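You operate a simulated robot arm through the tools that you are given. There is no shell and no other tool. Be economical: measure what you need, move in short steps, check, and stop when the job is done.

You are at the controls of a simulated robot arm. One attempt, no reset.

TASK
Start the propagator at 21 degrees with both pots under the cover.
Fine: both pots in, cover on, switch on, wait for the green lamp; orange pot by the compost box. Set down upright: orange pot, white pot.

Only the result counts: the job must be done as asked and must still hold three seconds after the hand-in. Knocking over, shifting, dropping, spilling or breaking anything else fails it. Lids that push on must go on centred and level and be pressed home; caps that screw on are set level and turned clockwise until they are tight.

THE ROBOT
A 6-joint arm with a two-finger gripper, fixed in place. Base frame: the origin is at the foot of the arm, x ahead of it, y to its left, z up; the work surface is at about z = 0.76. Readings come in m, degrees, newtons and seconds.
Its first joint turns from -166.0 to 166.0 degrees. Payload 2.45 kg.
The TCP is the grasp point between the finger pads, 0.02 m short of the fingertips. In the tool frame z runs along the fingers and y along their closing line. The gripper opens to 0.14 m. The gripper's body begins 0.168 m behind the TCP.
Orientation is that of the tool frame in the base frame, as a unit quaternion [w, x, y, z]. With the fingers straight down and closing along the base's y, the tool's x points along the base's -x, its y along +y and its z along -z.

THE INTERFACE
- The arm moves only by the tool play_rows. Its argument "commands" is a list of rows, each a list of 7 numbers: the shift along the tool's x, y, z in units of 20 mm (1.0 is 20 mm), then the turn, a rotation vector about the tool's x, y, z in units of 4 degrees (1.0 is 4 degrees), then the opening in per cent of the stroke, from 0 (shut) to 100 (fully open). In form: [[dx, dy, dz, rx, ry, rz, jaw], ...]. A call has 1 to 12 rows; each row shifts and turns the commanded pose from where the row before left it, along the tool's axes as they then stand. A call with a number of a shift or a turn outside -1 to 1 is refused whole. Rows are played at 5 a second. More than 0.05 m and 8.6 degrees between two rows, or a gripper value outside its range, and nothing of the call is played. Where a pose cannot be reached the arm comes as near as it can. A force on the tool above 40 N (or 10 N above the force at the start of the call, whichever is more), or a blocked arm, ends the call early, and 0.2 s more pass. The fingers move at their own pace (about 0.045 m/s each) and stop on an object; they squeeze with about 39 N. The grip force told is the motor's: it shows also when the fingers shut on nothing. Time passes only in rows, and 0.2 s behind the last, so rows that do not move let the fingers close. It gives the time, the measured TCP pose, the force on the tool (base axes), the opening and the grip force at its end, in the units of the frame above (readings bear some noise), with the torque about the TCP (base axes, N m) and any sound that the robot's microphone picked up.
- Cameras (640 x 400 px; columns grow to the right, rows downward): "scene" is fixed at [0.0499, 0.6506, 1.5295]; the picture's right is [-0.20, -0.98, 0.00], its down [-0.81, 0.17, -0.57] and it looks along [0.56, -0.12, -0.82] (base axes); focal length 363 px, centre (320, 200). "wrist" rides on the gripper at [0.078, 0.011, -0.209] in the tool frame; the picture's right is [-0.14, 0.99, 0.00], its down [-0.92, -0.13, -0.37] and it looks along [-0.36, -0.05, 0.93] (tool axes); focal length 280 px, centre (320, 200). There is no depth. A picture from a camera that has moved, and an enlarged one, comes with that camera's place and axes in the base frame and with its lens.
- camera(camera): a new picture of that camera. The clock stands still meanwhile.
- inspect(camera, box): a new picture of the part [left, top, right, bottom] of that camera's present view, enlarged. The clock stands still meanwhile.
- finish_job(): hands the job in; it is judged then, once.

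Work in short steps. Places have to be worked out from the pictures, the camera data and where the tool is seen: move nearer, look again, correct. Check each grasp and each placing, and mend what went wrong. You have 120 turns and 76 pictures in all, those below and enlarged ones among them. Open the gripper and draw the arm clear of the work before you hand the job in, unless the task says otherwise; then end with one line.

The tools are called after "Request:" as name(argument=value, ...) on one line, values as JSON. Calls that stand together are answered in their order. play_rows: Moves the arm, as the interface text tells. Its arguments: {"type":"object","properties":{"commands":{"type":"array","items":{"type":"array","items":{"type":"number"}}}},"required":["commands"]} The other tools are called the same way: camera (camera) takes a picture; inspect (camera, box) takes an enlarged picture of a part of a camera's view; finish_job () hands the job in.

At the start:

```text
t: 0.0
tool_pos: [0.3669, 0.3555, 1.1913]
ee_rot: [0.001, 0.001, 1.0, 0.001]
contact_force: [-0.5, 0.9, -0.4]
torque: [0.01, -0.01, -0.03]
opening: 0.1403
grasp_force: 0.0
```

scene: 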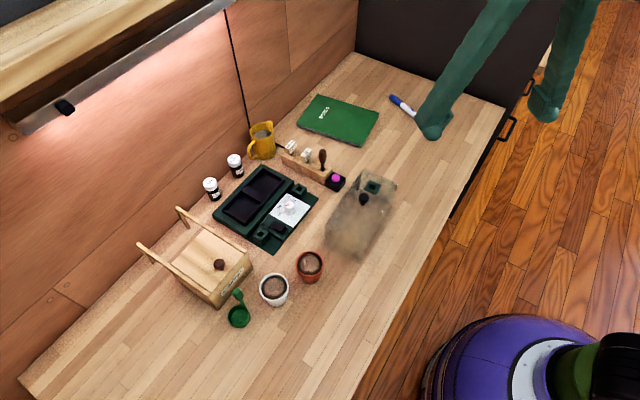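
wrist: 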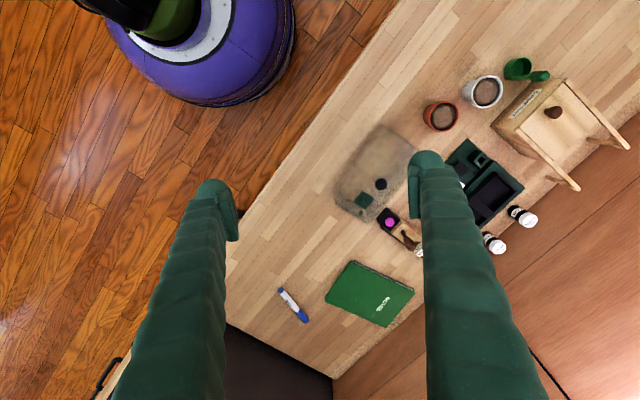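

The pots, propagator base, transparent cover and compost box are visible; I take enlarged pictures to locate them and understand the controls.

Request:
inspect(camera="scene", box=[190, 140, 350, 260])

Request:
inspect(camera="scene", box=[120, 190, 340, 340])

Request:
inspect(camera="scene", box=[300, 160, 420, 270])

```text
3.33 times, centred on (270, 200) of scene
camera zoom: at [0.0499, 0.6506, 1.5295], right [-0.2, -0.98, 0.0], down [-0.81, 0.17, -0.57], along [0.56, -0.12, -0.82], focal length 1211 px, centre (487, 200)
```

zoom: 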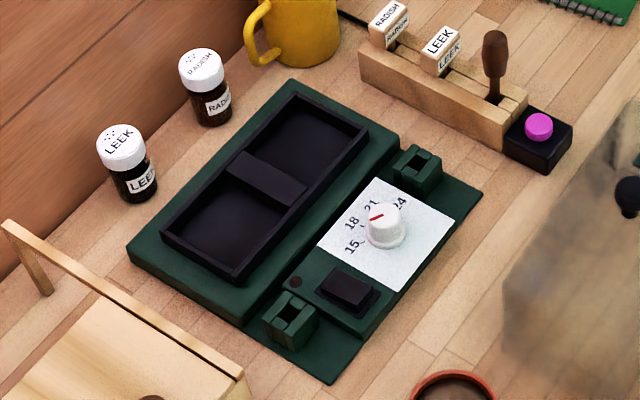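

```text
2.67 times, centred on (230, 265) of scene
camera zoom: at [0.0499, 0.6506, 1.5295], right [-0.2, -0.98, 0.0], down [-0.81, 0.17, -0.57], along [0.56, -0.12, -0.82], focal length 969 px, centre (560, 27)
```

zoom: 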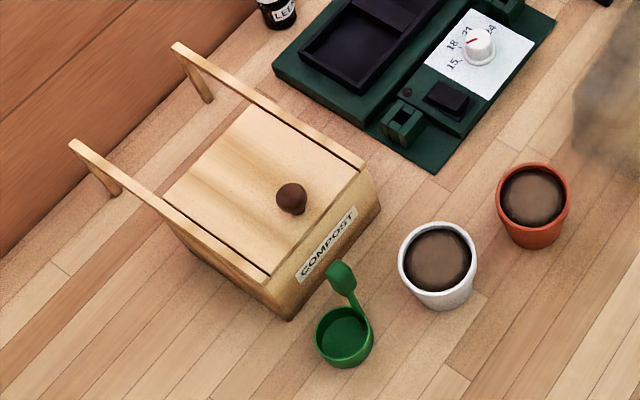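

```text
3.64 times, centred on (360, 215) of scene
camera zoom: at [0.0499, 0.6506, 1.5295], right [-0.2, -0.98, 0.0], down [-0.81, 0.17, -0.57], along [0.56, -0.12, -0.82], focal length 1321 px, centre (174, 146)
```

zoom: 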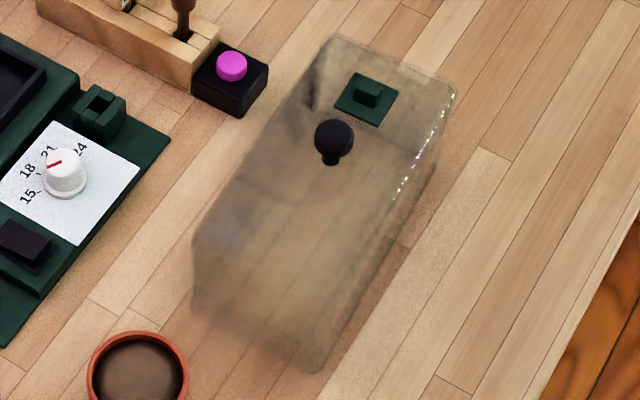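

I estimate: orange pot about (0.38,0.60), white (0.34,0.68), tray centre about (0.61,0.70), dial about (0.55,0.62). I move above the base for a close look.

Request:
play_rows(commands=[[-0.35, 1, 0.5, 0, 0, 0, 100], [-0.35, 1, 0.5, 0, 0, 0, 100], [-0.35, 1, 0.5, 0, 0, 0, 100], [-0.35, 1, 0.5, 0, 0, 0, 100], [-0.35, 1, 0.5, 0, 0, 0, 100], [-0.35, 1, 0.5, 0, 0, 0, 100], [-0.35, 1, 0.5, 0, 0, 0, 100], [-0.35, 1, 0.5, 0, 0, 0, 100], [-0.35, 1, 0.5, 0, 0, 0, 100], [-0.35, 1, 0.5, 0, 0, 0, 100], [-0.35, 1, 0.5, 0, 0, 0, 100], [-0.35, 1, 0.5, 0, 0, 0, 100]])

Request:
camera(camera="wrist")

```text
t: 2.6
tool_pos: [0.4498, 0.5956, 1.0719]
ee_rot: [0.0, 0.0, 1.0, 0.0]
contact_force: [0.2, -0.4, -0.5]
torque: [0.03, -0.02, -0.01]
opening: 0.14
grasp_force: 0.0
```

```text
70 pictures are left
camera wrist: at [0.3707, 0.606, 1.2813], right [0.14, 0.99, 0.0], down [0.92, -0.13, 0.37], along [0.37, -0.05, -0.93], focal length 280 px, centre (320, 200)
```

wrist: 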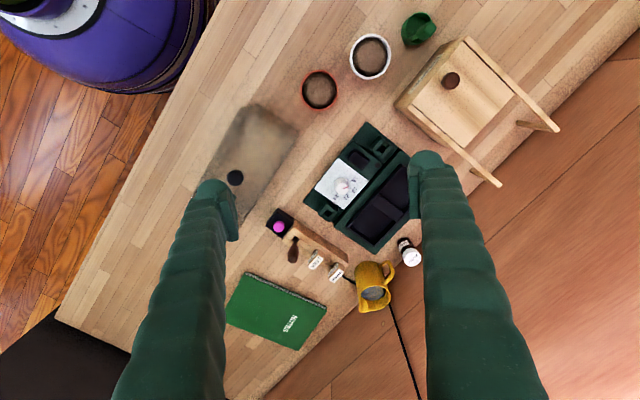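

I enlarge the base and the pots from this view.

Request:
inspect(camera="wrist", box=[290, 110, 420, 260])

Request:
inspect(camera="wrist", box=[200, 40, 420, 220])

```text
2.67 times, centred on (355, 185) of wrist
camera zoom: at [0.3707, 0.606, 1.2813], right [0.14, 0.99, 0.0], down [0.92, -0.13, 0.37], along [0.37, -0.05, -0.93], focal length 748 px, centre (227, 240)
```

zoom: 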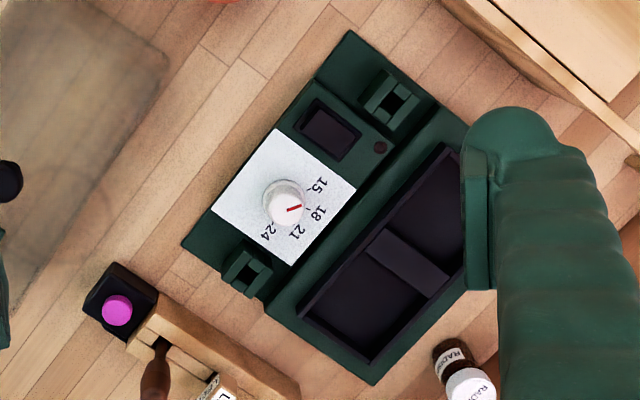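

```text
2.22 times, centred on (310, 130) of wrist
camera zoom: at [0.3707, 0.606, 1.2813], right [0.14, 0.99, 0.0], down [0.92, -0.13, 0.37], along [0.37, -0.05, -0.93], focal length 623 px, centre (342, 356)
```

zoom: 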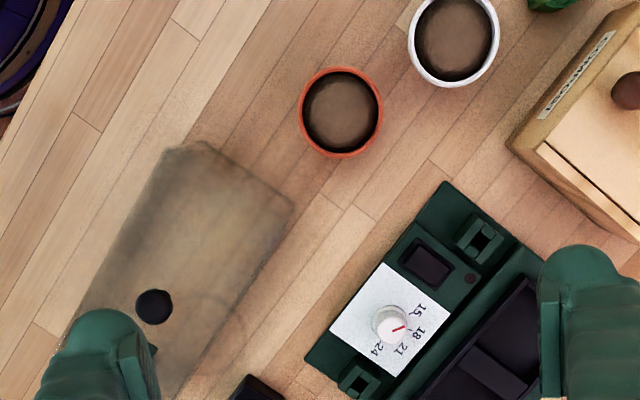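

Dial points to ~18; order 15→24 is clockwise from above. Now I move over the cover to measure it.

Request:
play_rows(commands=[[0.1, -0.9, 0.5, 0, 0, 0, 100], [0.1, -0.9, 0.5, 0, 0, 0, 100], [0.1, -0.9, 0.5, 0, 0, 0, 100], [0.1, -0.9, 0.5, 0, 0, 0, 100], [0.1, -0.9, 0.5, 0, 0, 0, 100], [0.1, -0.9, 0.5, 0, 0, 0, 100], [0.1, -0.9, 0.5, 0, 0, 0, 100]])

Request:
camera(camera="wrist")

Request:
inspect(camera="wrist", box=[220, 80, 440, 260])

```text
t: 4.2
tool_pos: [0.4373, 0.47, 0.9998]
ee_rot: [0.001, 0.001, 1.0, 0.0]
contact_force: [0.0, -0.1, -0.5]
torque: [0.0, 0.02, -0.01]
opening: 0.1401
grasp_force: 0.0
```

```text
67 pictures are left
camera wrist: at [0.3574, 0.4807, 1.2108], right [0.14, 0.99, 0.0], down [0.92, -0.13, 0.37], along [0.37, -0.05, -0.93], focal length 280 px, centre (320, 200)
```

wrist: 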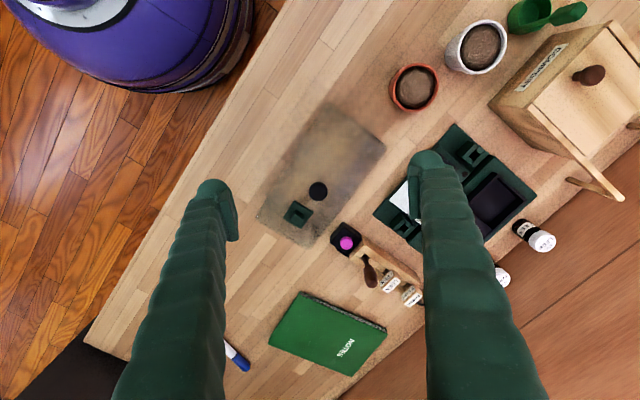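

```text
2.22 times, centred on (330, 170) of wrist
camera zoom: at [0.3574, 0.4807, 1.2108], right [0.14, 0.99, 0.0], down [0.92, -0.13, 0.37], along [0.37, -0.05, -0.93], focal length 623 px, centre (298, 267)
```

zoom: 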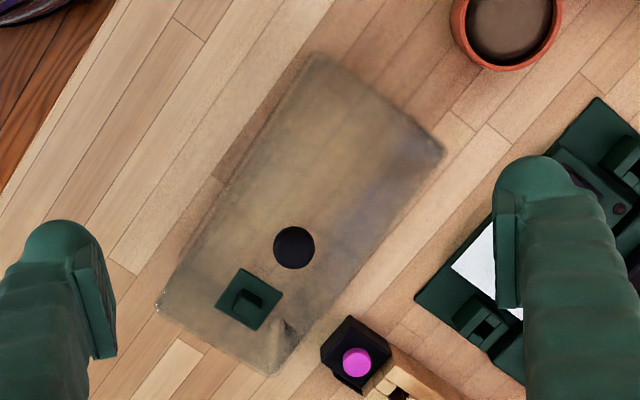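

Cover ~0.18×0.09 m, knob about (0.478,0.461,0.872), vertical sides. I turn the tool so its closing line lies across the base's long axis, then move over the base for a closer look.

Request:
play_rows(commands=[[0, 0, 0, 0, 0, 1, 100], [0, 0, 0, 0, 0, 1, 100], [0, 0, 0, 0, 0, 1, 100], [0, 0, 0, 0, 0, 1, 100], [0, 0, 0, 0, 0, 1, 100], [0, 0, 0, 0, 0, 1, 100], [0, 0, 0, 0, 0, 1, 100], [0, 0, 0, 0, 0, 1, 100], [0, 0, 0, 0, 0, 1, 100], [0, 0, 0, 0, 0, 1, 100], [0, 0, 0, 0, 0, 1, 100], [0, 0, 0, 0, 0, 1, 100]])

Request:
play_rows(commands=[[0.58, 1, 0, 0, 0, 0, 100], [0.58, 1, 0, 0, 0, 0, 100], [0.58, 1, 0, 0, 0, 0, 100], [0.58, 1, 0, 0, 0, 0, 100], [0.58, 1, 0, 0, 0, 0, 100], [0.58, 1, 0, 0, 0, 0, 100], [0.58, 1, 0, 0, 0, 0, 100], [0.58, 1, 0, 0, 0, 0, 100], [0.58, 1, 0, 0, 0, 0, 100], [0.58, 1, 0, 0, 0, 0, 100], [0.58, 1, 0, 0, 0, 0, 100]])

Request:
camera(camera="wrist")

```text
t: 6.8
tool_pos: [0.4372, 0.4692, 0.9998]
ee_rot: [0.0, 0.407, 0.914, 0.0]
contact_force: [-0.7, -0.4, -0.5]
torque: [0.01, 0.0, -0.01]
opening: 0.1403
grasp_force: 0.0
```

```text
t: 9.2
tool_pos: [0.5152, 0.7125, 1.0008]
ee_rot: [0.0, 0.407, 0.913, 0.001]
contact_force: [0.4, -0.7, 0.5]
torque: [0.09, -0.01, 0.0]
opening: 0.14
grasp_force: 0.0
```

```text
65 pictures are left
camera wrist: at [0.4702, 0.7773, 1.2115], right [0.83, 0.56, 0.0], down [0.52, -0.77, 0.37], along [0.21, -0.3, -0.93], focal length 280 px, centre (320, 200)
```

wrist: 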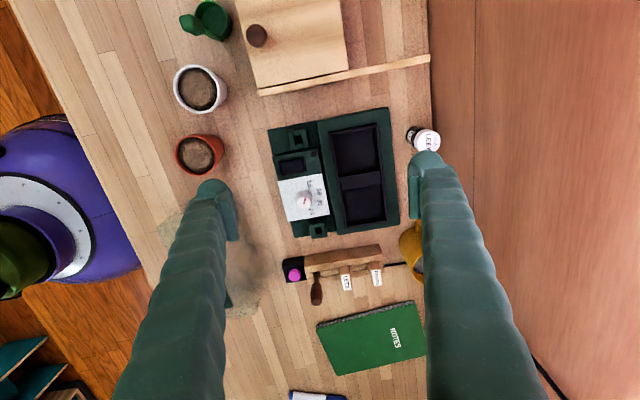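

Request:
inspect(camera="wrist", box=[255, 100, 415, 245])

```text
2.76 times, centred on (335, 172) of wrist
camera zoom: at [0.4702, 0.7773, 1.2115], right [0.83, 0.56, 0.0], down [0.52, -0.77, 0.37], along [0.21, -0.3, -0.93], focal length 774 px, centre (279, 276)
```

zoom: 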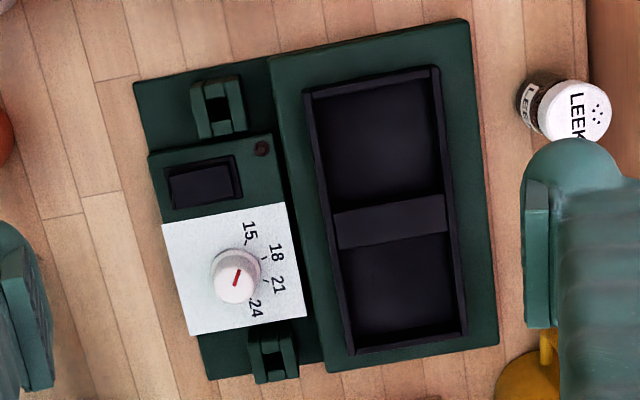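

Base axis is at 45°: tray centre ≈(0.600,0.702), wells ≈(0.568,0.734) and (0.632,0.670); the cover fits on the plinth around the tray. Align the tool to 45° and go over the orange pot.

Request:
play_rows(commands=[[0, 0, 0, 0, 0, -0.75, 64], [0.1, -0.97, 0, 0, 0, 0, 64], [0.1, -0.97, 0, 0, 0, 0, 64], [0.1, -0.97, 0, 0, 0, 0, 64], [0.1, -0.97, 0, 0, 0, 0, 64], [0.1, -0.97, 0, 0, 0, 0, 64], [0.1, -0.97, 0.7, 0, 0, 0, 64], [0.1, -0.97, 0.8, 0, 0, 0, 64], [0.1, -0.97, 0.8, 0, 0, 0, 64], [0.1, -0.97, 0.8, 0, 0, 0, 64], [0, 0, 0.8, 0, 0, 0, 64]])

Request:
camera(camera="wrist")

```text
t: 11.6
tool_pos: [0.377, 0.6004, 0.9224]
ee_rot: [0.001, 0.382, 0.924, 0.001]
contact_force: [0.0, -0.5, -0.2]
torque: [-0.01, 0.03, -0.01]
opening: 0.0896
grasp_force: 0.1
```

```text
63 pictures are left
camera wrist: at [0.3298, 0.6638, 1.1326], right [0.8, 0.6, 0.0], down [0.56, -0.74, 0.37], along [0.22, -0.29, -0.93], focal length 280 px, centre (320, 200)
```

wrist: 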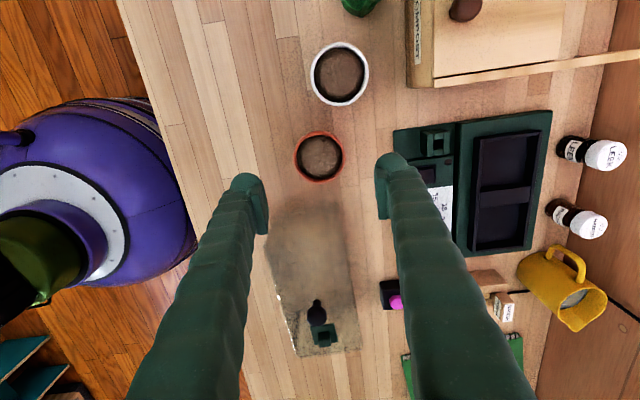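

Orange pot rim centre is at about (0.375,0.605). I descend around it and close.

Request:
play_rows(commands=[[0.16, 0.1, 1, 0, 0, 0, 64], [0, 0, 1, 0, 0, 0, 64], [0, 0, 1, 0, 0, 0, 64], [0, 0, 1, 0, 0, 0, 64], [0, 0, 1, 0, 0, 0, 64], [0, 0, 1, 0, 0, 0, 64]])

Request:
camera(camera="wrist")

Request:
inspect(camera="scene", box=[240, 200, 400, 320])

```text
t: 13.0
tool_pos: [0.3773, 0.6046, 0.8032]
ee_rot: [0.0, 0.383, 0.924, 0.001]
contact_force: [-0.3, -0.9, -0.2]
torque: [-0.03, 0.0, -0.03]
opening: 0.0897
grasp_force: 0.1
```

```text
62 pictures are left
camera wrist: at [0.3295, 0.6673, 1.0125], right [0.8, 0.6, 0.0], down [0.56, -0.74, 0.37], along [0.22, -0.29, -0.93], focal length 280 px, centre (320, 200)
```

wrist: 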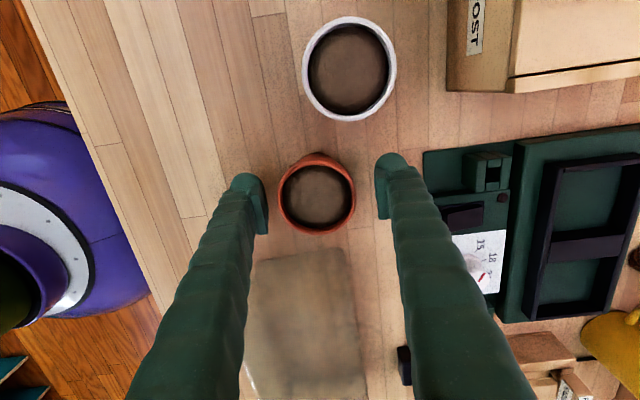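

```text
3.33 times, centred on (320, 260) of scene
camera zoom: at [0.0499, 0.6506, 1.5295], right [-0.2, -0.98, 0.0], down [-0.81, 0.17, -0.57], along [0.56, -0.12, -0.82], focal length 1211 px, centre (320, 0)
```

zoom: 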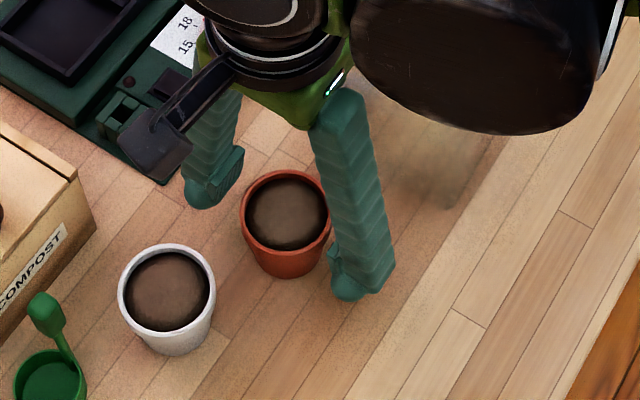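

Pot is well centred between the fingers; close gently to 0 (it stops on the pot).

Request:
play_rows(commands=[[0.12, 0, 0, 0, 0, 0, 64], [0, 0, 0, 0, 0, 0, 30], [0, 0, 0, 0, 0, 0, 30], [0, 0, 0, 0, 0, 0, 30], [0, 0, 0, 0, 0, 0, 30], [0, 0, 0, 0, 0, 0, 30]])

```text
t: 14.4
tool_pos: [0.3759, 0.6061, 0.803]
ee_rot: [0.001, 0.383, 0.924, 0.0]
contact_force: [0.3, -0.1, 0.7]
torque: [0.03, 0.04, -0.02]
opening: 0.0511
grasp_force: 38.7
```

Gripped (width 0.051). Lift and carry to the well nearest the compost box.

Request:
play_rows(commands=[[0, 0, -1, 0, 0, 0, 30], [0, 0, -1, 0, 0, 0, 30], [0, 0, -1, 0, 0, 0, 30], [0, 0, -1, 0, 0, 0, 30]])

Request:
play_rows(commands=[[-0.19, 0.945, 0, 0, 0, 0, 30], [-0.19, 0.945, 0, 0, 0, 0, 30], [-0.19, 0.945, 0, 0, 0, 0, 30], [-0.19, 0.945, 0, 0, 0, 0, 30], [-0.19, 0.945, 0, 0, 0, 0, 30], [-0.19, 0.945, 0, 0, 0, 0, 30], [-0.19, 0.945, 0, 0, 0, 0, 30], [-0.19, 0.945, 0, 0, 0, 0, 30], [-0.19, 0.945, 0, 0, 0, 0, 30], [-0.19, 0.945, 0, 0, 0, 0, 30], [-0.19, 0.945, 0, 0, 0, 0, 30], [-0.16, 0.93, 0, 0, 0, 0, 30]])

Request:
camera(camera="wrist")

Request:
camera(camera="scene")

```text
t: 15.4
tool_pos: [0.3762, 0.6062, 0.8838]
ee_rot: [0.0, 0.383, 0.924, 0.001]
contact_force: [0.1, 0.2, -0.1]
torque: [-0.05, -0.01, 0.0]
opening: 0.0419
grasp_force: 0.0
```

```text
t: 18.0
tool_pos: [0.5685, 0.7345, 0.8827]
ee_rot: [0.0, 0.383, 0.924, 0.0]
contact_force: [0.4, 0.2, 0.1]
torque: [0.03, -0.05, 0.01]
opening: 0.0419
grasp_force: 0.2
```

```text
60 pictures are left
camera wrist: at [0.5196, 0.7978, 1.0931], right [0.8, 0.6, 0.0], down [0.56, -0.74, 0.37], along [0.22, -0.29, -0.93], focal length 280 px, centre (320, 200)
```

wrist: 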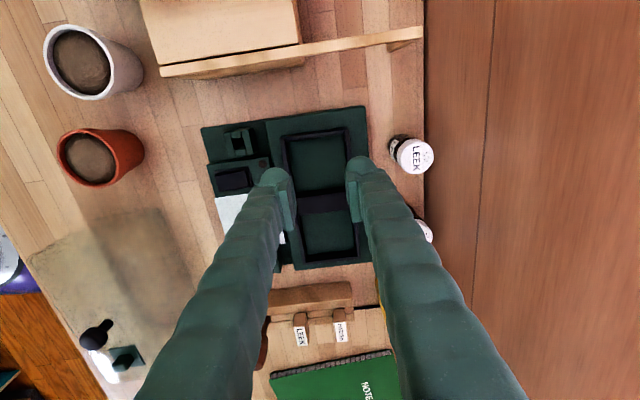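

```text
59 pictures are left
```

scene: 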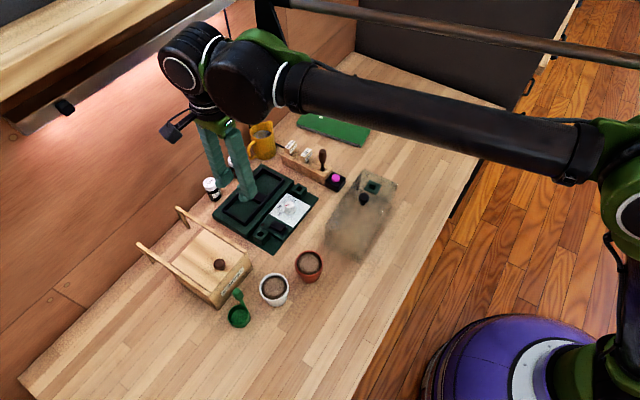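

The grip did not hold: the fingers are empty and the orange pot stayed on the table. I inspect the pot.

Request:
inspect(camera="scene", box=[250, 235, 350, 315])

Request:
inspect(camera="wrist", box=[30, 10, 190, 200])

```text
5.00 times, centred on (300, 275) of scene
camera zoom: at [0.0499, 0.6506, 1.5295], right [-0.2, -0.98, 0.0], down [-0.81, 0.17, -0.57], along [0.56, -0.12, -0.82], focal length 1817 px, centre (420, -175)
```

zoom: 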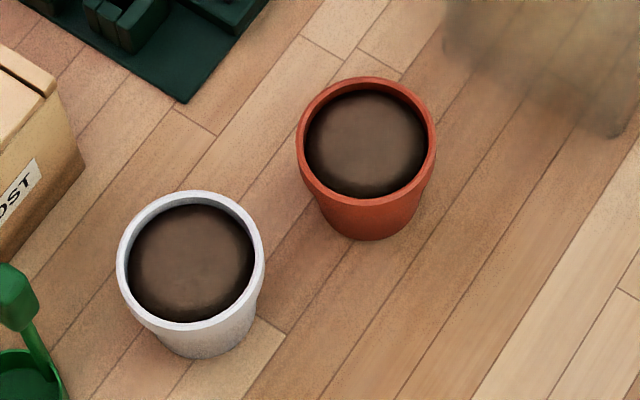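

```text
2.11 times, centred on (110, 105) of wrist
camera zoom: at [0.5196, 0.7978, 1.0931], right [0.8, 0.6, 0.0], down [0.56, -0.74, 0.37], along [0.22, -0.29, -0.93], focal length 590 px, centre (762, 400)
```

zoom: 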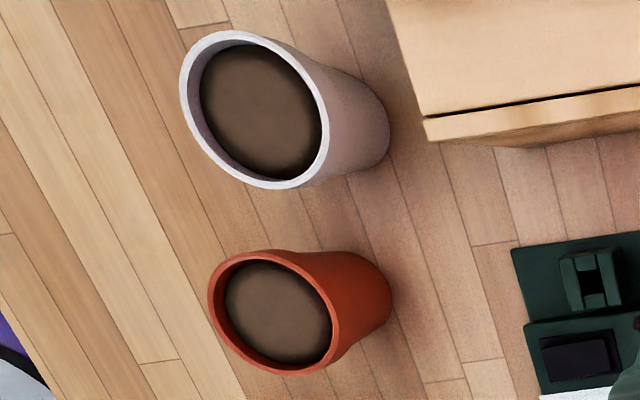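

Both pots stand upright where they were; the grip was below the rim band. I return, open, and will take it on the rim band instead.

Request:
play_rows(commands=[[0.19, -0.95, -0.2, 0, 0, 0, 64], [0.19, -0.95, 0, 0, 0, 0, 64], [0.19, -0.95, 0, 0, 0, 0, 64], [0.19, -0.95, 0, 0, 0, 0, 64], [0.19, -0.95, 0, 0, 0, 0, 64], [0.19, -0.95, 0, 0, 0, 0, 64], [0.19, -0.95, 0, 0, 0, 0, 64], [0.19, -0.95, 0, 0, 0, 0, 64], [0.19, -0.95, 0, 0, 0, 0, 64], [0.19, -0.95, 0, 0, 0, 0, 64], [0.19, -0.95, 0, 0, 0, 0, 64], [0.14, -0.95, 0, 0, 0, 0, 64]])

Request:
inspect(camera="wrist", box=[220, 60, 440, 260])

```text
t: 20.6
tool_pos: [0.3746, 0.6065, 0.8862]
ee_rot: [0.0, 0.383, 0.924, 0.001]
contact_force: [-0.5, -0.7, -0.4]
torque: [0.0, 0.02, 0.04]
opening: 0.0895
grasp_force: 0.1
```

```text
2.00 times, centred on (330, 160) of wrist
camera zoom: at [0.3266, 0.6683, 1.0967], right [0.8, 0.6, 0.0], down [0.56, -0.74, 0.37], along [0.22, -0.29, -0.93], focal length 561 px, centre (300, 280)
```

zoom: 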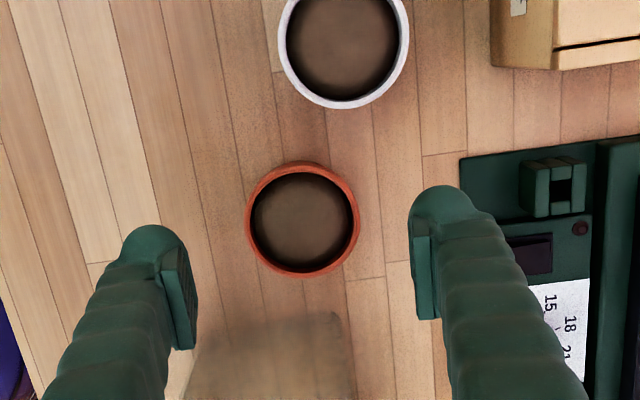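

Pot is right under the TCP. Descend to z≈0.818, close fully, and lift slightly to test.

Request:
play_rows(commands=[[0, 0, 0.9, 0, 0, 0, 64], [0, 0, 0.9, 0, 0, 0, 64], [0, 0, 0.9, 0, 0, 0, 64], [0, 0, 0.7, 0, 0, 0, 64], [0, 0, 0, 0, 0, 0, 0], [0, 0, 0, 0, 0, 0, 0], [0, 0, 0, 0, 0, 0, 0], [0, 0, 0, 0, 0, 0, 0], [0, 0, 0, 0, 0, 0, 0]])

Request:
play_rows(commands=[[0, 0, -0.25, 0, 0, 0, 0], [0, 0, -0.25, 0, 0, 0, 0]])

Request:
inspect(camera="wrist", box=[220, 60, 440, 260])

```text
t: 22.6
tool_pos: [0.3745, 0.6051, 0.8188]
ee_rot: [0.0, 0.382, 0.924, 0.001]
contact_force: [-0.4, 1.1, 0.2]
torque: [0.02, 0.03, 0.02]
opening: 0.0493
grasp_force: 39.1
```

```text
t: 23.2
tool_pos: [0.3748, 0.6048, 0.8283]
ee_rot: [0.0, 0.383, 0.924, 0.001]
contact_force: [-0.1, 1.0, -0.5]
torque: [0.01, 0.02, 0.0]
opening: 0.0491
grasp_force: 39.0
```

```text
2.00 times, centred on (330, 160) of wrist
camera zoom: at [0.3271, 0.6676, 1.0387], right [0.8, 0.6, 0.0], down [0.56, -0.74, 0.37], along [0.22, -0.29, -0.93], focal length 561 px, centre (300, 280)
```

zoom: 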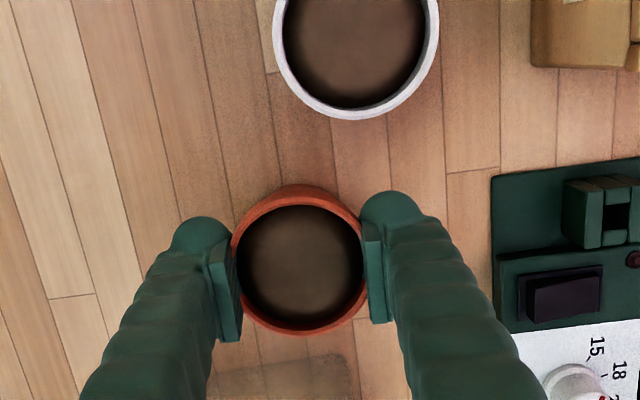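

Fingers hold at 0.049. I lift a bit further slowly and check whether the pot comes along.

Request:
play_rows(commands=[[0, 0, -0.25, 0, 0, 0, 0], [0, 0, -0.25, 0, 0, 0, 0], [0, 0, -0.25, 0, 0, 0, 0]])

Request:
inspect(camera="scene", box=[250, 220, 350, 310])

```text
t: 24.0
tool_pos: [0.3758, 0.6059, 0.843]
ee_rot: [0.0, 0.383, 0.924, 0.001]
contact_force: [-0.2, -0.2, -0.2]
torque: [0.0, 0.02, -0.01]
opening: 0.0491
grasp_force: 38.9
```

```text
4.44 times, centred on (300, 265) of scene
camera zoom: at [0.0499, 0.6506, 1.5295], right [-0.2, -0.98, 0.0], down [-0.81, 0.17, -0.57], along [0.56, -0.12, -0.82], focal length 1615 px, centre (409, -89)
```

zoom: 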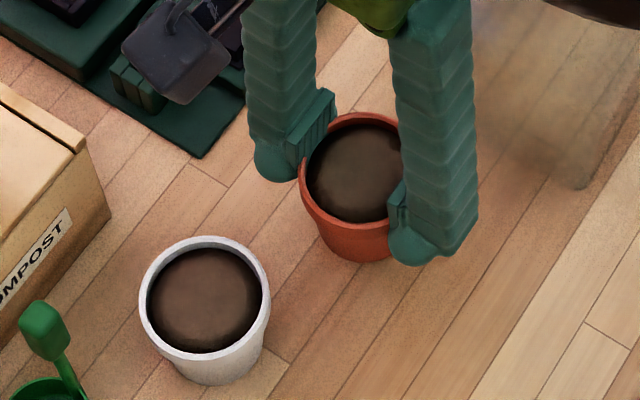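

The pot is lifted (~2 cm), grip steady. Lift more and carry to the well near the compost box.

Request:
play_rows(commands=[[0, 0, -0.5, 0, 0, 0, 0], [0, 0, -0.5, 0, 0, 0, 0], [0, 0, -0.5, 0, 0, 0, 0], [0, 0, -0.5, 0, 0, 0, 0], [0, 0, -0.5, 0, 0, 0, 0], [0, 0.5, 0, 0, 0, 0, 0]])

Request:
play_rows(commands=[[-0.2, 0.9, 0, 0, 0, 0, 0], [-0.2, 0.9, 0, 0, 0, 0, 0], [-0.2, 0.9, 0, 0, 0, 0, 0], [-0.2, 0.9, 0, 0, 0, 0, 0], [-0.2, 0.9, 0, 0, 0, 0, 0], [-0.2, 0.9, 0, 0, 0, 0, 0], [-0.2, 0.9, 0, 0, 0, 0, 0], [-0.2, 0.9, 0, 0, 0, 0, 0], [-0.2, 0.9, 0, 0, 0, 0, 0], [-0.2, 0.9, 0, 0, 0, 0, 0], [-0.2, 0.9, 0, 0, 0, 0, 0], [-0.05, 0.9, 0, 0, 0, 0, 0]])

Request:
inspect(camera="wrist", box=[200, 80, 440, 280])

Request:
inspect(camera="scene", box=[190, 140, 330, 270])

```text
t: 25.4
tool_pos: [0.3825, 0.612, 0.8936]
ee_rot: [0.001, 0.382, 0.924, 0.0]
contact_force: [-0.3, 0.1, -0.8]
torque: [0.0, -0.03, 0.0]
opening: 0.0492
grasp_force: 39.0
```

```text
t: 28.0
tool_pos: [0.5684, 0.7333, 0.8943]
ee_rot: [0.001, 0.383, 0.924, 0.001]
contact_force: [-0.3, 0.9, -0.9]
torque: [0.02, -0.02, 0.02]
opening: 0.0491
grasp_force: 38.9
```

```text
2.00 times, centred on (320, 180) of wrist
camera zoom: at [0.5186, 0.7962, 1.1041], right [0.8, 0.6, 0.0], down [0.56, -0.74, 0.37], along [0.22, -0.29, -0.93], focal length 561 px, centre (320, 240)
```

zoom: 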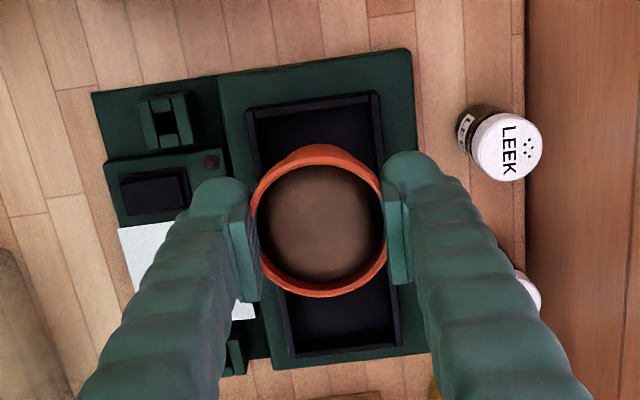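

```text
3.08 times, centred on (260, 205) of scene
camera zoom: at [0.0499, 0.6506, 1.5295], right [-0.2, -0.98, 0.0], down [-0.81, 0.17, -0.57], along [0.56, -0.12, -0.82], focal length 1118 px, centre (505, 185)
```

zoom: 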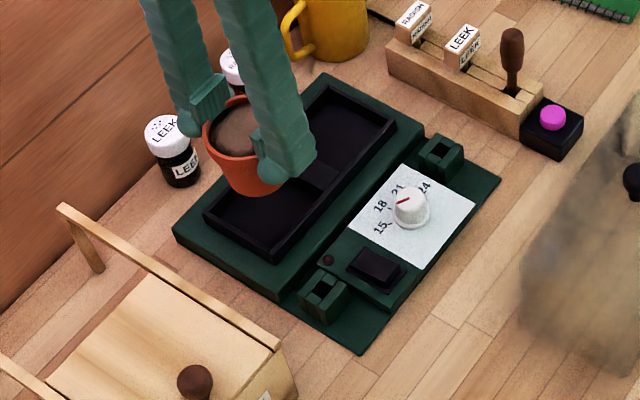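

Pot hangs level. I correct ~7 mm toward the well centre and lower in steps.

Request:
play_rows(commands=[[-0.35, 0, 0, 0, 0, 0, 0], [0, 0, 0.5, 0, 0, 0, 0], [0, 0, 0.5, 0, 0, 0, 0], [0, 0, 0.5, 0, 0, 0, 0], [0, 0, 0.5, 0, 0, 0, 0], [0, 0, 0.5, 0, 0, 0, 0], [0, 0, 0.3, 0, 0, 0, 0]])

Request:
inspect(camera="scene", box=[190, 140, 330, 270])

```text
t: 29.6
tool_pos: [0.57, 0.7287, 0.8405]
ee_rot: [0.0, 0.382, 0.924, 0.002]
contact_force: [0.3, 9.5, 26.8]
torque: [0.11, -0.02, 0.1]
opening: 0.0492
grasp_force: 38.8
```

```text
3.08 times, centred on (260, 205) of scene
camera zoom: at [0.0499, 0.6506, 1.5295], right [-0.2, -0.98, 0.0], down [-0.81, 0.17, -0.57], along [0.56, -0.12, -0.82], focal length 1118 px, centre (505, 185)
```

zoom: 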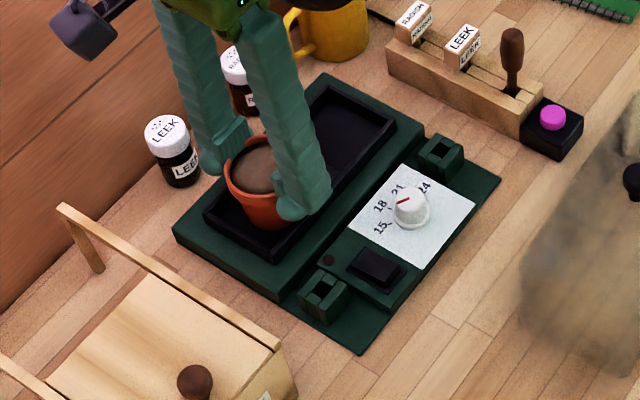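

Contact felt (27 N up, 9.5 N along +y). I look from the wrist to see whether the pot is on the floor or on the divider/wall.

Request:
inspect(camera="wrist", box=[200, 80, 440, 280])

Request:
inspect(camera="scene", box=[225, 175, 295, 225])

```text
2.00 times, centred on (320, 180) of wrist
camera zoom: at [0.5221, 0.7913, 1.0497], right [0.8, 0.6, 0.0], down [0.56, -0.74, 0.37], along [0.22, -0.29, -0.93], focal length 561 px, centre (320, 240)
```

zoom: 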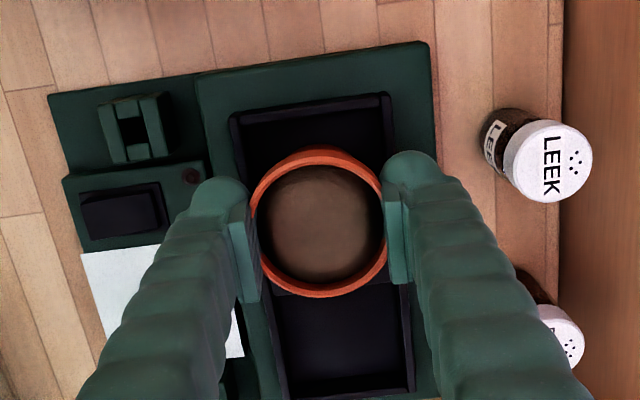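

```text
8.00 times, centred on (260, 200) of scene
camera zoom: at [0.0499, 0.6506, 1.5295], right [-0.2, -0.98, 0.0], down [-0.81, 0.17, -0.57], along [0.56, -0.12, -0.82], focal length 2907 px, centre (800, 200)
```

zoom: 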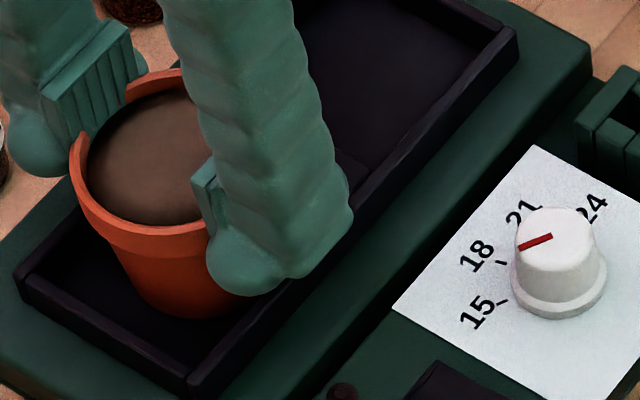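

The pot stands on the well floor (clear of divider and end wall). Relieve the pressure slightly, open a little and rise.

Request:
play_rows(commands=[[0, 0, -0.12, 0, 0, 0, 0], [0, 0, 0, 0, 0, 0, 38], [0, 0, 0, 0, 0, 0, 46], [0, 0, 0, 0, 0, 0, 55], [0, 0, 0, 0, 0, 0, 55]])

Request:
play_rows(commands=[[0, 0, -0.5, 0, 0, 0, 55], [0, 0, -1, 0, 0, 0, 55], [0, 0, -1, 0, 0, 0, 55], [0, 0, -1, 0, 0, 0, 55], [0, 0, -0.7, 0, 0, 0, 55]])

Request:
camera(camera="wrist")

Request:
inspect(camera="scene", box=[190, 140, 330, 270])

```text
t: 30.8
tool_pos: [0.5716, 0.7287, 0.8421]
ee_rot: [0.001, 0.382, 0.924, 0.0]
contact_force: [-0.3, -0.1, 0.3]
torque: [0.04, -0.04, 0.01]
opening: 0.0772
grasp_force: 0.0
```

```text
t: 32.0
tool_pos: [0.5724, 0.7278, 0.9248]
ee_rot: [0.0, 0.382, 0.924, 0.001]
contact_force: [0.3, 0.4, -0.6]
torque: [0.0, -0.01, 0.0]
opening: 0.077
grasp_force: 0.1
```

```text
48 pictures are left
camera wrist: at [0.5231, 0.7911, 1.1344], right [0.8, 0.6, 0.0], down [0.56, -0.74, 0.37], along [0.22, -0.29, -0.93], focal length 280 px, centre (320, 200)
```

wrist: 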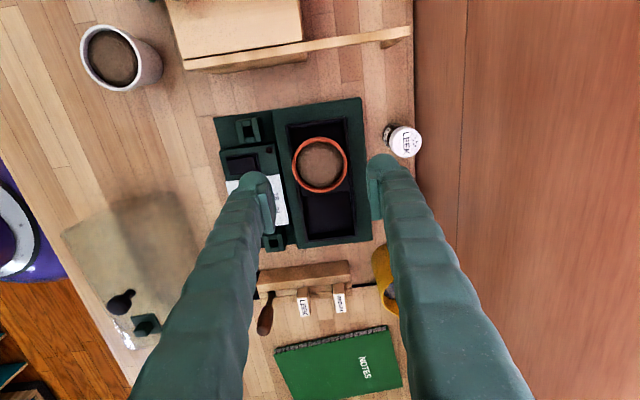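

```text
3.08 times, centred on (260, 205) of scene
camera zoom: at [0.0499, 0.6506, 1.5295], right [-0.2, -0.98, 0.0], down [-0.81, 0.17, -0.57], along [0.56, -0.12, -0.82], focal length 1118 px, centre (505, 185)
```

zoom: 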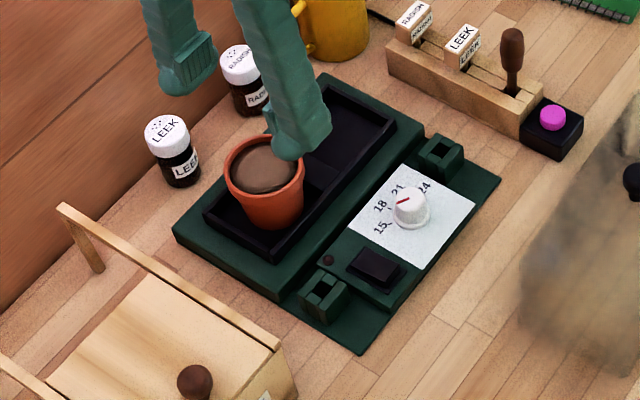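

Orange pot stands upright in its well. Now go to the white pot.

Request:
play_rows(commands=[[0, -0.8, -0.8, 0, 0, 0, 66], [0, -0.9, -0.8, 0, 0, 0, 66], [0, -0.9, 0, 0, 0, 0, 66], [0.4, -0.9, 0, 0, 0, 0, 66], [0.8, -0.9, 0, 0, 0, 0, 66], [0.9, -0.9, 0, 0, 0, 0, 66], [0.9, -0.9, 0, 0, 0, 0, 66], [0.9, -0.9, 0, 0, 0, 0, 66], [0.9, -0.9, 0, 0, 0, 0, 66], [0.9, -0.9, 0, 0, 0, 0, 66], [0.97, -0.83, 0.5, 0, 0, 0, 66], [0, 0, 1, 0, 0, 0, 66]])

Request:
inspect(camera="wrist", box=[200, 60, 440, 260])

```text
t: 34.6
tool_pos: [0.34, 0.6828, 0.9275]
ee_rot: [0.001, 0.383, 0.924, 0.001]
contact_force: [0.8, -0.3, -0.7]
torque: [0.0, 0.01, 0.0]
opening: 0.0923
grasp_force: 0.1
```

```text
2.00 times, centred on (320, 160) of wrist
camera zoom: at [0.2914, 0.7465, 1.1363], right [0.8, 0.6, 0.0], down [0.56, -0.74, 0.37], along [0.22, -0.29, -0.93], focal length 561 px, centre (320, 280)
```

zoom: 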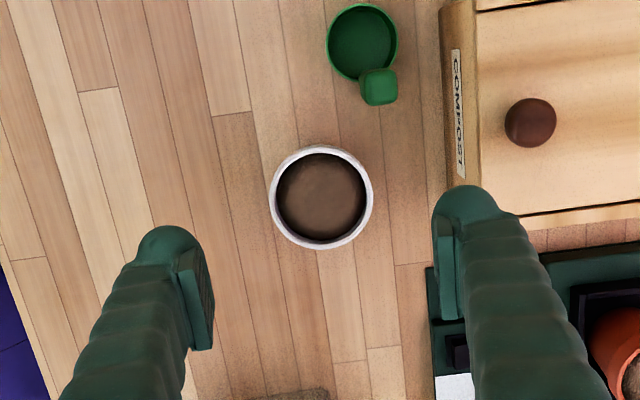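

White pot rim centre ≈(0.335,0.688). Descend to the rim band and close, then test-lift.

Request:
play_rows(commands=[[0.38, 0, 0.9, 0, 0, 0, 66], [0, 0, 0.9, 0, 0, 0, 66], [0, 0, 0.9, 0, 0, 0, 66], [0, 0, 0.9, 0, 0, 0, 66], [0, 0, 0.9, 0, 0, 0, 66], [0, 0, 0.8, 0, 0, 0, 66], [0, 0, 0, 0, 0, 0, 0], [0, 0, 0, 0, 0, 0, 0], [0, 0, 0, 0, 0, 0, 0], [0, 0, 0, 0, 0, 0, 0]])

Request:
play_rows(commands=[[0, 0, -0.25, 0, 0, 0, 0], [0, 0, -0.25, 0, 0, 0, 0], [0, 0, -0.25, 0, 0, 0, 0], [0, 0, -0.25, 0, 0, 0, 0]])

Request:
inspect(camera="scene", box=[220, 220, 330, 320])

```text
t: 36.8
tool_pos: [0.3349, 0.6899, 0.8203]
ee_rot: [0.0, 0.382, 0.924, 0.001]
contact_force: [-0.1, 0.5, -0.2]
torque: [0.0, 0.0, 0.04]
opening: 0.0496
grasp_force: 34.7
```

```text
t: 37.8
tool_pos: [0.334, 0.6891, 0.8414]
ee_rot: [0.001, 0.382, 0.924, 0.001]
contact_force: [-0.3, -0.6, -0.7]
torque: [-0.01, 0.0, -0.04]
opening: 0.0495
grasp_force: 38.7
```

```text
4.00 times, centred on (275, 270) of scene
camera zoom: at [0.0499, 0.6506, 1.5295], right [-0.2, -0.98, 0.0], down [-0.81, 0.17, -0.57], along [0.56, -0.12, -0.82], focal length 1453 px, centre (500, -80)
```

zoom: 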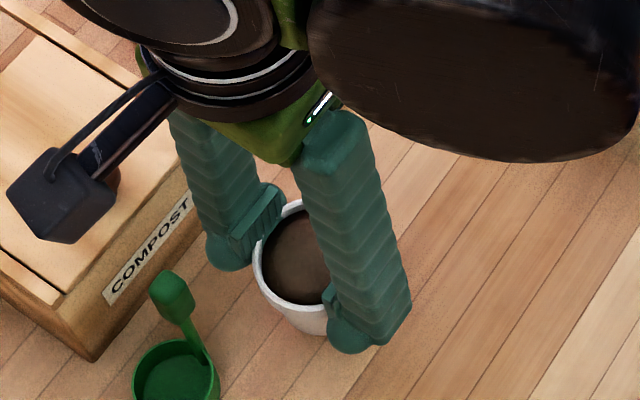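

White pot is lifted. Raise to z≈0.93, move away along the base axis first, then across to the far well.

Request:
play_rows(commands=[[0, 0, -0.6, 0, 0, 0, 0], [0, 0, -0.8, 0, 0, 0, 0], [0, 0, -0.8, 0, 0, 0, 0], [0, 0, -0.8, 0, 0, 0, 0], [0, 0, -0.8, 0, 0, 0, 0], [0, 0, -0.7, 0, 0, 0, 0], [-0.7, 0, 0, 0, 0, 0, 0], [-0.9, 0, 0, 0, 0, 0, 0], [-0.9, 0, 0, 0, 0, 0, 0], [-0.9, 0.4, 0, 0, 0, 0, 0]])

Request:
play_rows(commands=[[-0.7, 0.9, 0, 0, 0, 0, 0], [-0.7, 0.9, 0, 0, 0, 0, 0], [-0.7, 0.9, 0, 0, 0, 0, 0], [-0.7, 0.9, 0, 0, 0, 0, 0], [-0.7, 0.9, 0, 0, 0, 0, 0], [-0.7, 0.9, 0, 0, 0, 0, 0], [-0.7, 0.9, 0, 0, 0, 0, 0], [-0.8, 0.9, 0, 0, 0, 0, 0], [-0.8, 0.9, 0, 0, 0, 0, 0], [-0.8, 0.9, 0, 0, 0, 0, 0], [-0.4, 0.4, 0, 0, 0, 0, 0]])

Request:
inspect(camera="wrist", box=[200, 80, 440, 280])

```text
t: 40.0
tool_pos: [0.388, 0.6471, 0.9313]
ee_rot: [0.001, 0.382, 0.924, 0.001]
contact_force: [-0.8, -0.3, -0.5]
torque: [0.02, -0.01, -0.01]
opening: 0.0493
grasp_force: 39.2
```

```text
t: 42.4
tool_pos: [0.6296, 0.6716, 0.931]
ee_rot: [0.0, 0.382, 0.924, 0.001]
contact_force: [1.3, -0.5, -1.3]
torque: [0.01, -0.03, -0.02]
opening: 0.0493
grasp_force: 39.1
```

```text
2.00 times, centred on (320, 180) of wrist
camera zoom: at [0.5811, 0.7342, 1.1399], right [0.8, 0.6, 0.0], down [0.56, -0.74, 0.37], along [0.22, -0.29, -0.93], focal length 561 px, centre (320, 240)
```

zoom: 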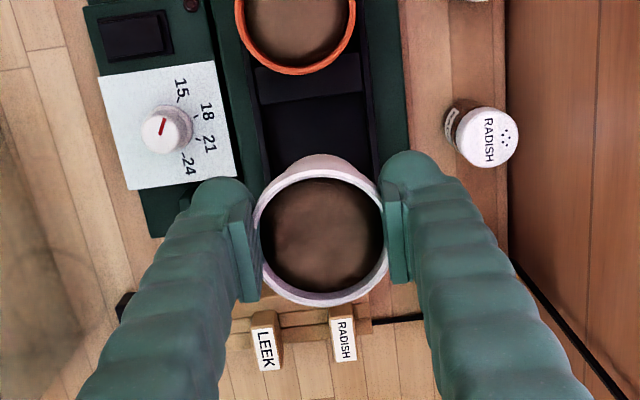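

White pot is over the far well. Lower it.

Request:
play_rows(commands=[[-0.11, -0.03, 0.5, 0, 0, 0, 0], [0, 0, 0.8, 0, 0, 0, 0], [0, 0, 0.8, 0, 0, 0, 0], [0, 0, 0.8, 0, 0, 0, 0], [0, 0, 0.5, 0, 0, 0, 0], [0, 0, 0.3, 0, 0, 0, 0], [0, 0, 0.2, 0, 0, 0, 0], [0, 0, 0.2, 0, 0, 0, 0]])

Request:
inspect(camera="scene", box=[200, 130, 320, 250])

```text
t: 44.2
tool_pos: [0.6293, 0.6699, 0.8493]
ee_rot: [0.0, 0.382, 0.924, 0.001]
contact_force: [-1.8, 8.3, 30.7]
torque: [-0.36, -0.37, 0.08]
opening: 0.0494
grasp_force: 38.8
```

```text
3.33 times, centred on (260, 190) of scene
camera zoom: at [0.0499, 0.6506, 1.5295], right [-0.2, -0.98, 0.0], down [-0.81, 0.17, -0.57], along [0.56, -0.12, -0.82], focal length 1211 px, centre (520, 233)
```

zoom: 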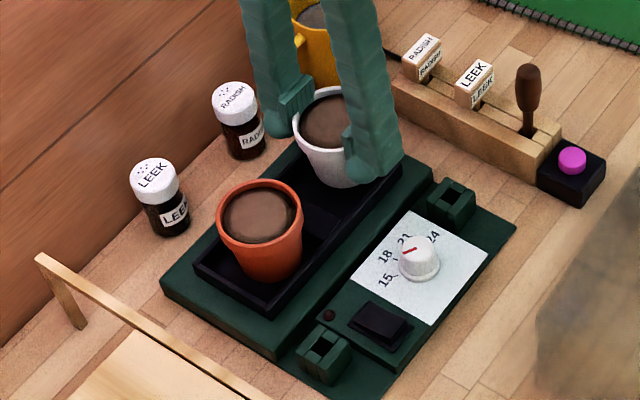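

Contact is ~6 mm too high with torque pointing to the far end wall: the pot is probably catching it. Check from the wrist.

Request:
play_rows(commands=[[0, 0, -0.5, 0, 0, 0, 0], [0, 0, -0.5, 0, 0, 0, 0]])

Request:
inspect(camera="scene", box=[230, 140, 310, 200])

Request:
inspect(camera="wrist", box=[220, 60, 420, 260])

```text
t: 44.8
tool_pos: [0.6313, 0.6691, 0.8679]
ee_rot: [0.0, 0.383, 0.924, 0.001]
contact_force: [-0.4, -0.6, -1.0]
torque: [0.0, 0.05, -0.04]
opening: 0.0495
grasp_force: 38.5
```

```text
6.67 times, centred on (270, 170) of scene
camera zoom: at [0.0499, 0.6506, 1.5295], right [-0.2, -0.98, 0.0], down [-0.81, 0.17, -0.57], along [0.56, -0.12, -0.82], focal length 2422 px, centre (653, 400)
```

zoom: 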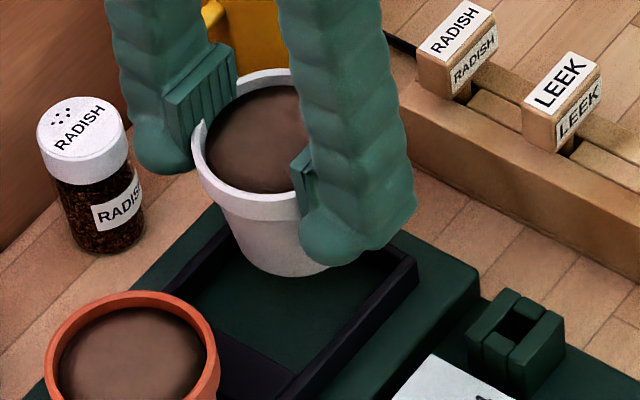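

```text
2.00 times, centred on (320, 160) of wrist
camera zoom: at [0.5826, 0.7322, 1.0782], right [0.8, 0.6, 0.0], down [0.56, -0.74, 0.37], along [0.22, -0.29, -0.93], focal length 561 px, centre (320, 280)
```

zoom: 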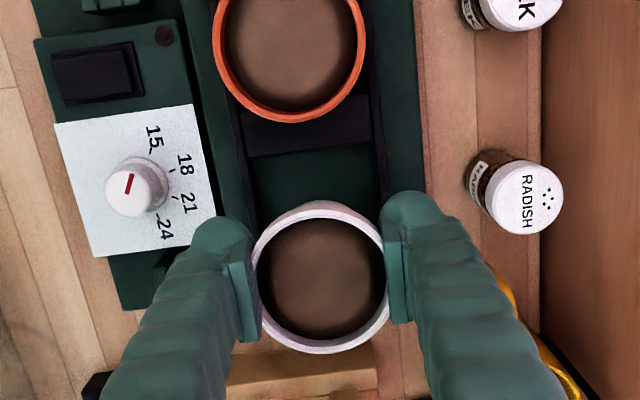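

The pot seems slightly forward (toward the far end wall). Shift 8 mm back along the base axis and lower again.

Request:
play_rows(commands=[[0.45, 0, 0, 0, 0, 0, 0], [0, 0, 0.4, 0, 0, 0, 0], [0, 0, 0.4, 0, 0, 0, 0], [0, 0, 0.2, 0, 0, 0, 0], [0, 0, 0.15, 0, 0, 0, 0], [0, 0, 0.15, 0, 0, 0, 0]])

Request:
inspect(camera="scene", box=[230, 140, 310, 200])

```text
t: 46.2
tool_pos: [0.6243, 0.6753, 0.8419]
ee_rot: [0.0, 0.383, 0.924, 0.0]
contact_force: [0.4, -0.8, -0.5]
torque: [-0.01, 0.04, 0.03]
opening: 0.0493
grasp_force: 39.1
```

```text
6.67 times, centred on (270, 170) of scene
camera zoom: at [0.0499, 0.6506, 1.5295], right [-0.2, -0.98, 0.0], down [-0.81, 0.17, -0.57], along [0.56, -0.12, -0.82], focal length 2422 px, centre (653, 400)
```

zoom: 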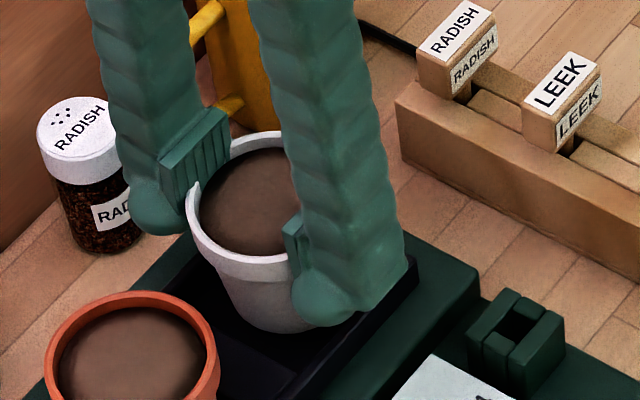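

No contact yet at z=0.842, so the wall was the obstacle. Continue down in small steps to the floor.

Request:
play_rows(commands=[[0, 0, 0.12, 0, 0, 0, 0], [0, 0, 0.12, 0, 0, 0, 0], [0, 0, 0.12, 0, 0, 0, 0], [0, 0, 0.12, 0, 0, 0, 0], [0, 0, 0.12, 0, 0, 0, 0]])

```text
t: 47.4
tool_pos: [0.6265, 0.6753, 0.8327]
ee_rot: [0.0, 0.382, 0.924, 0.001]
contact_force: [6.5, 1.0, 32.4]
torque: [0.19, 0.2, -0.02]
opening: 0.0499
grasp_force: 39.6
```

Floor reached at z≈0.833. Relieve pressure and open.

Request:
play_rows(commands=[[0, 0, -0.1, 0, 0, 0, 0], [0, 0, 0, 0, 0, 0, 37], [0, 0, 0, 0, 0, 0, 40], [0, 0, 0, 0, 0, 0, 46], [0, 0, 0, 0, 0, 0, 55], [0, 0, 0, 0, 0, 0, 55]])

Request:
play_rows(commands=[[0, 0, -0.5, 0, 0, 0, 55], [0, 0, -1, 0, 0, 0, 55], [0, 0, -1, 0, 0, 0, 55], [0, 0, -1, 0, 0, 0, 55], [0, 0, -1, 0, 0, 0, 55]])

Request:
inspect(camera="wrist", box=[220, 60, 420, 260])

Request:
inspect(camera="scene", box=[210, 140, 310, 220])

```text
t: 48.8
tool_pos: [0.6256, 0.6758, 0.8323]
ee_rot: [0.0, 0.383, 0.924, 0.0]
contact_force: [-0.3, -0.2, 0.1]
torque: [-0.01, 0.03, -0.05]
opening: 0.0772
grasp_force: 0.1
```

```text
t: 50.0
tool_pos: [0.6243, 0.6757, 0.9229]
ee_rot: [0.001, 0.383, 0.924, 0.001]
contact_force: [-0.2, 1.2, -0.5]
torque: [0.0, 0.01, 0.02]
opening: 0.0768
grasp_force: 0.1
```

```text
2.00 times, centred on (320, 160) of wrist
camera zoom: at [0.5763, 0.7385, 1.1327], right [0.8, 0.6, 0.0], down [0.56, -0.74, 0.37], along [0.22, -0.29, -0.93], focal length 561 px, centre (320, 280)
```

zoom: 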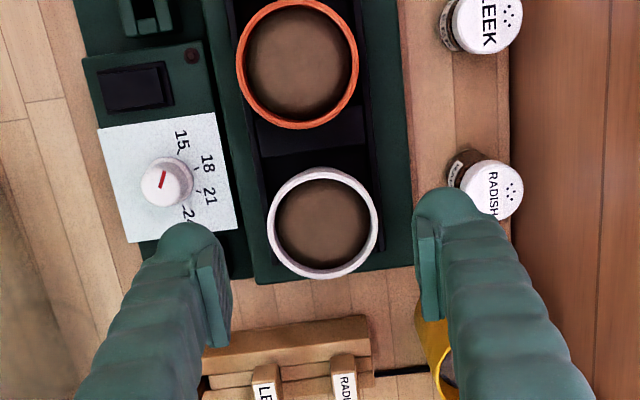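

```text
5.00 times, centred on (260, 180) of scene
camera zoom: at [0.0499, 0.6506, 1.5295], right [-0.2, -0.98, 0.0], down [-0.81, 0.17, -0.57], along [0.56, -0.12, -0.82], focal length 1817 px, centre (620, 300)
```

zoom: 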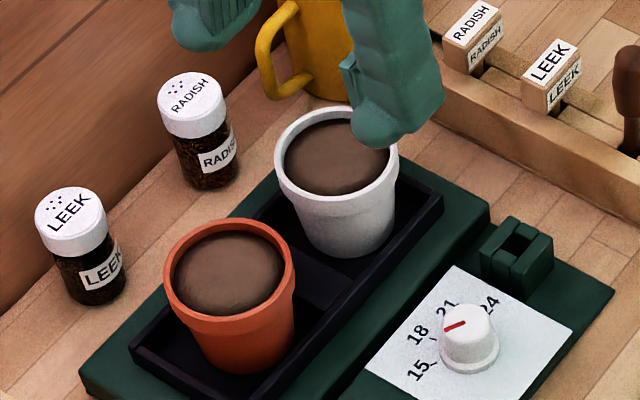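

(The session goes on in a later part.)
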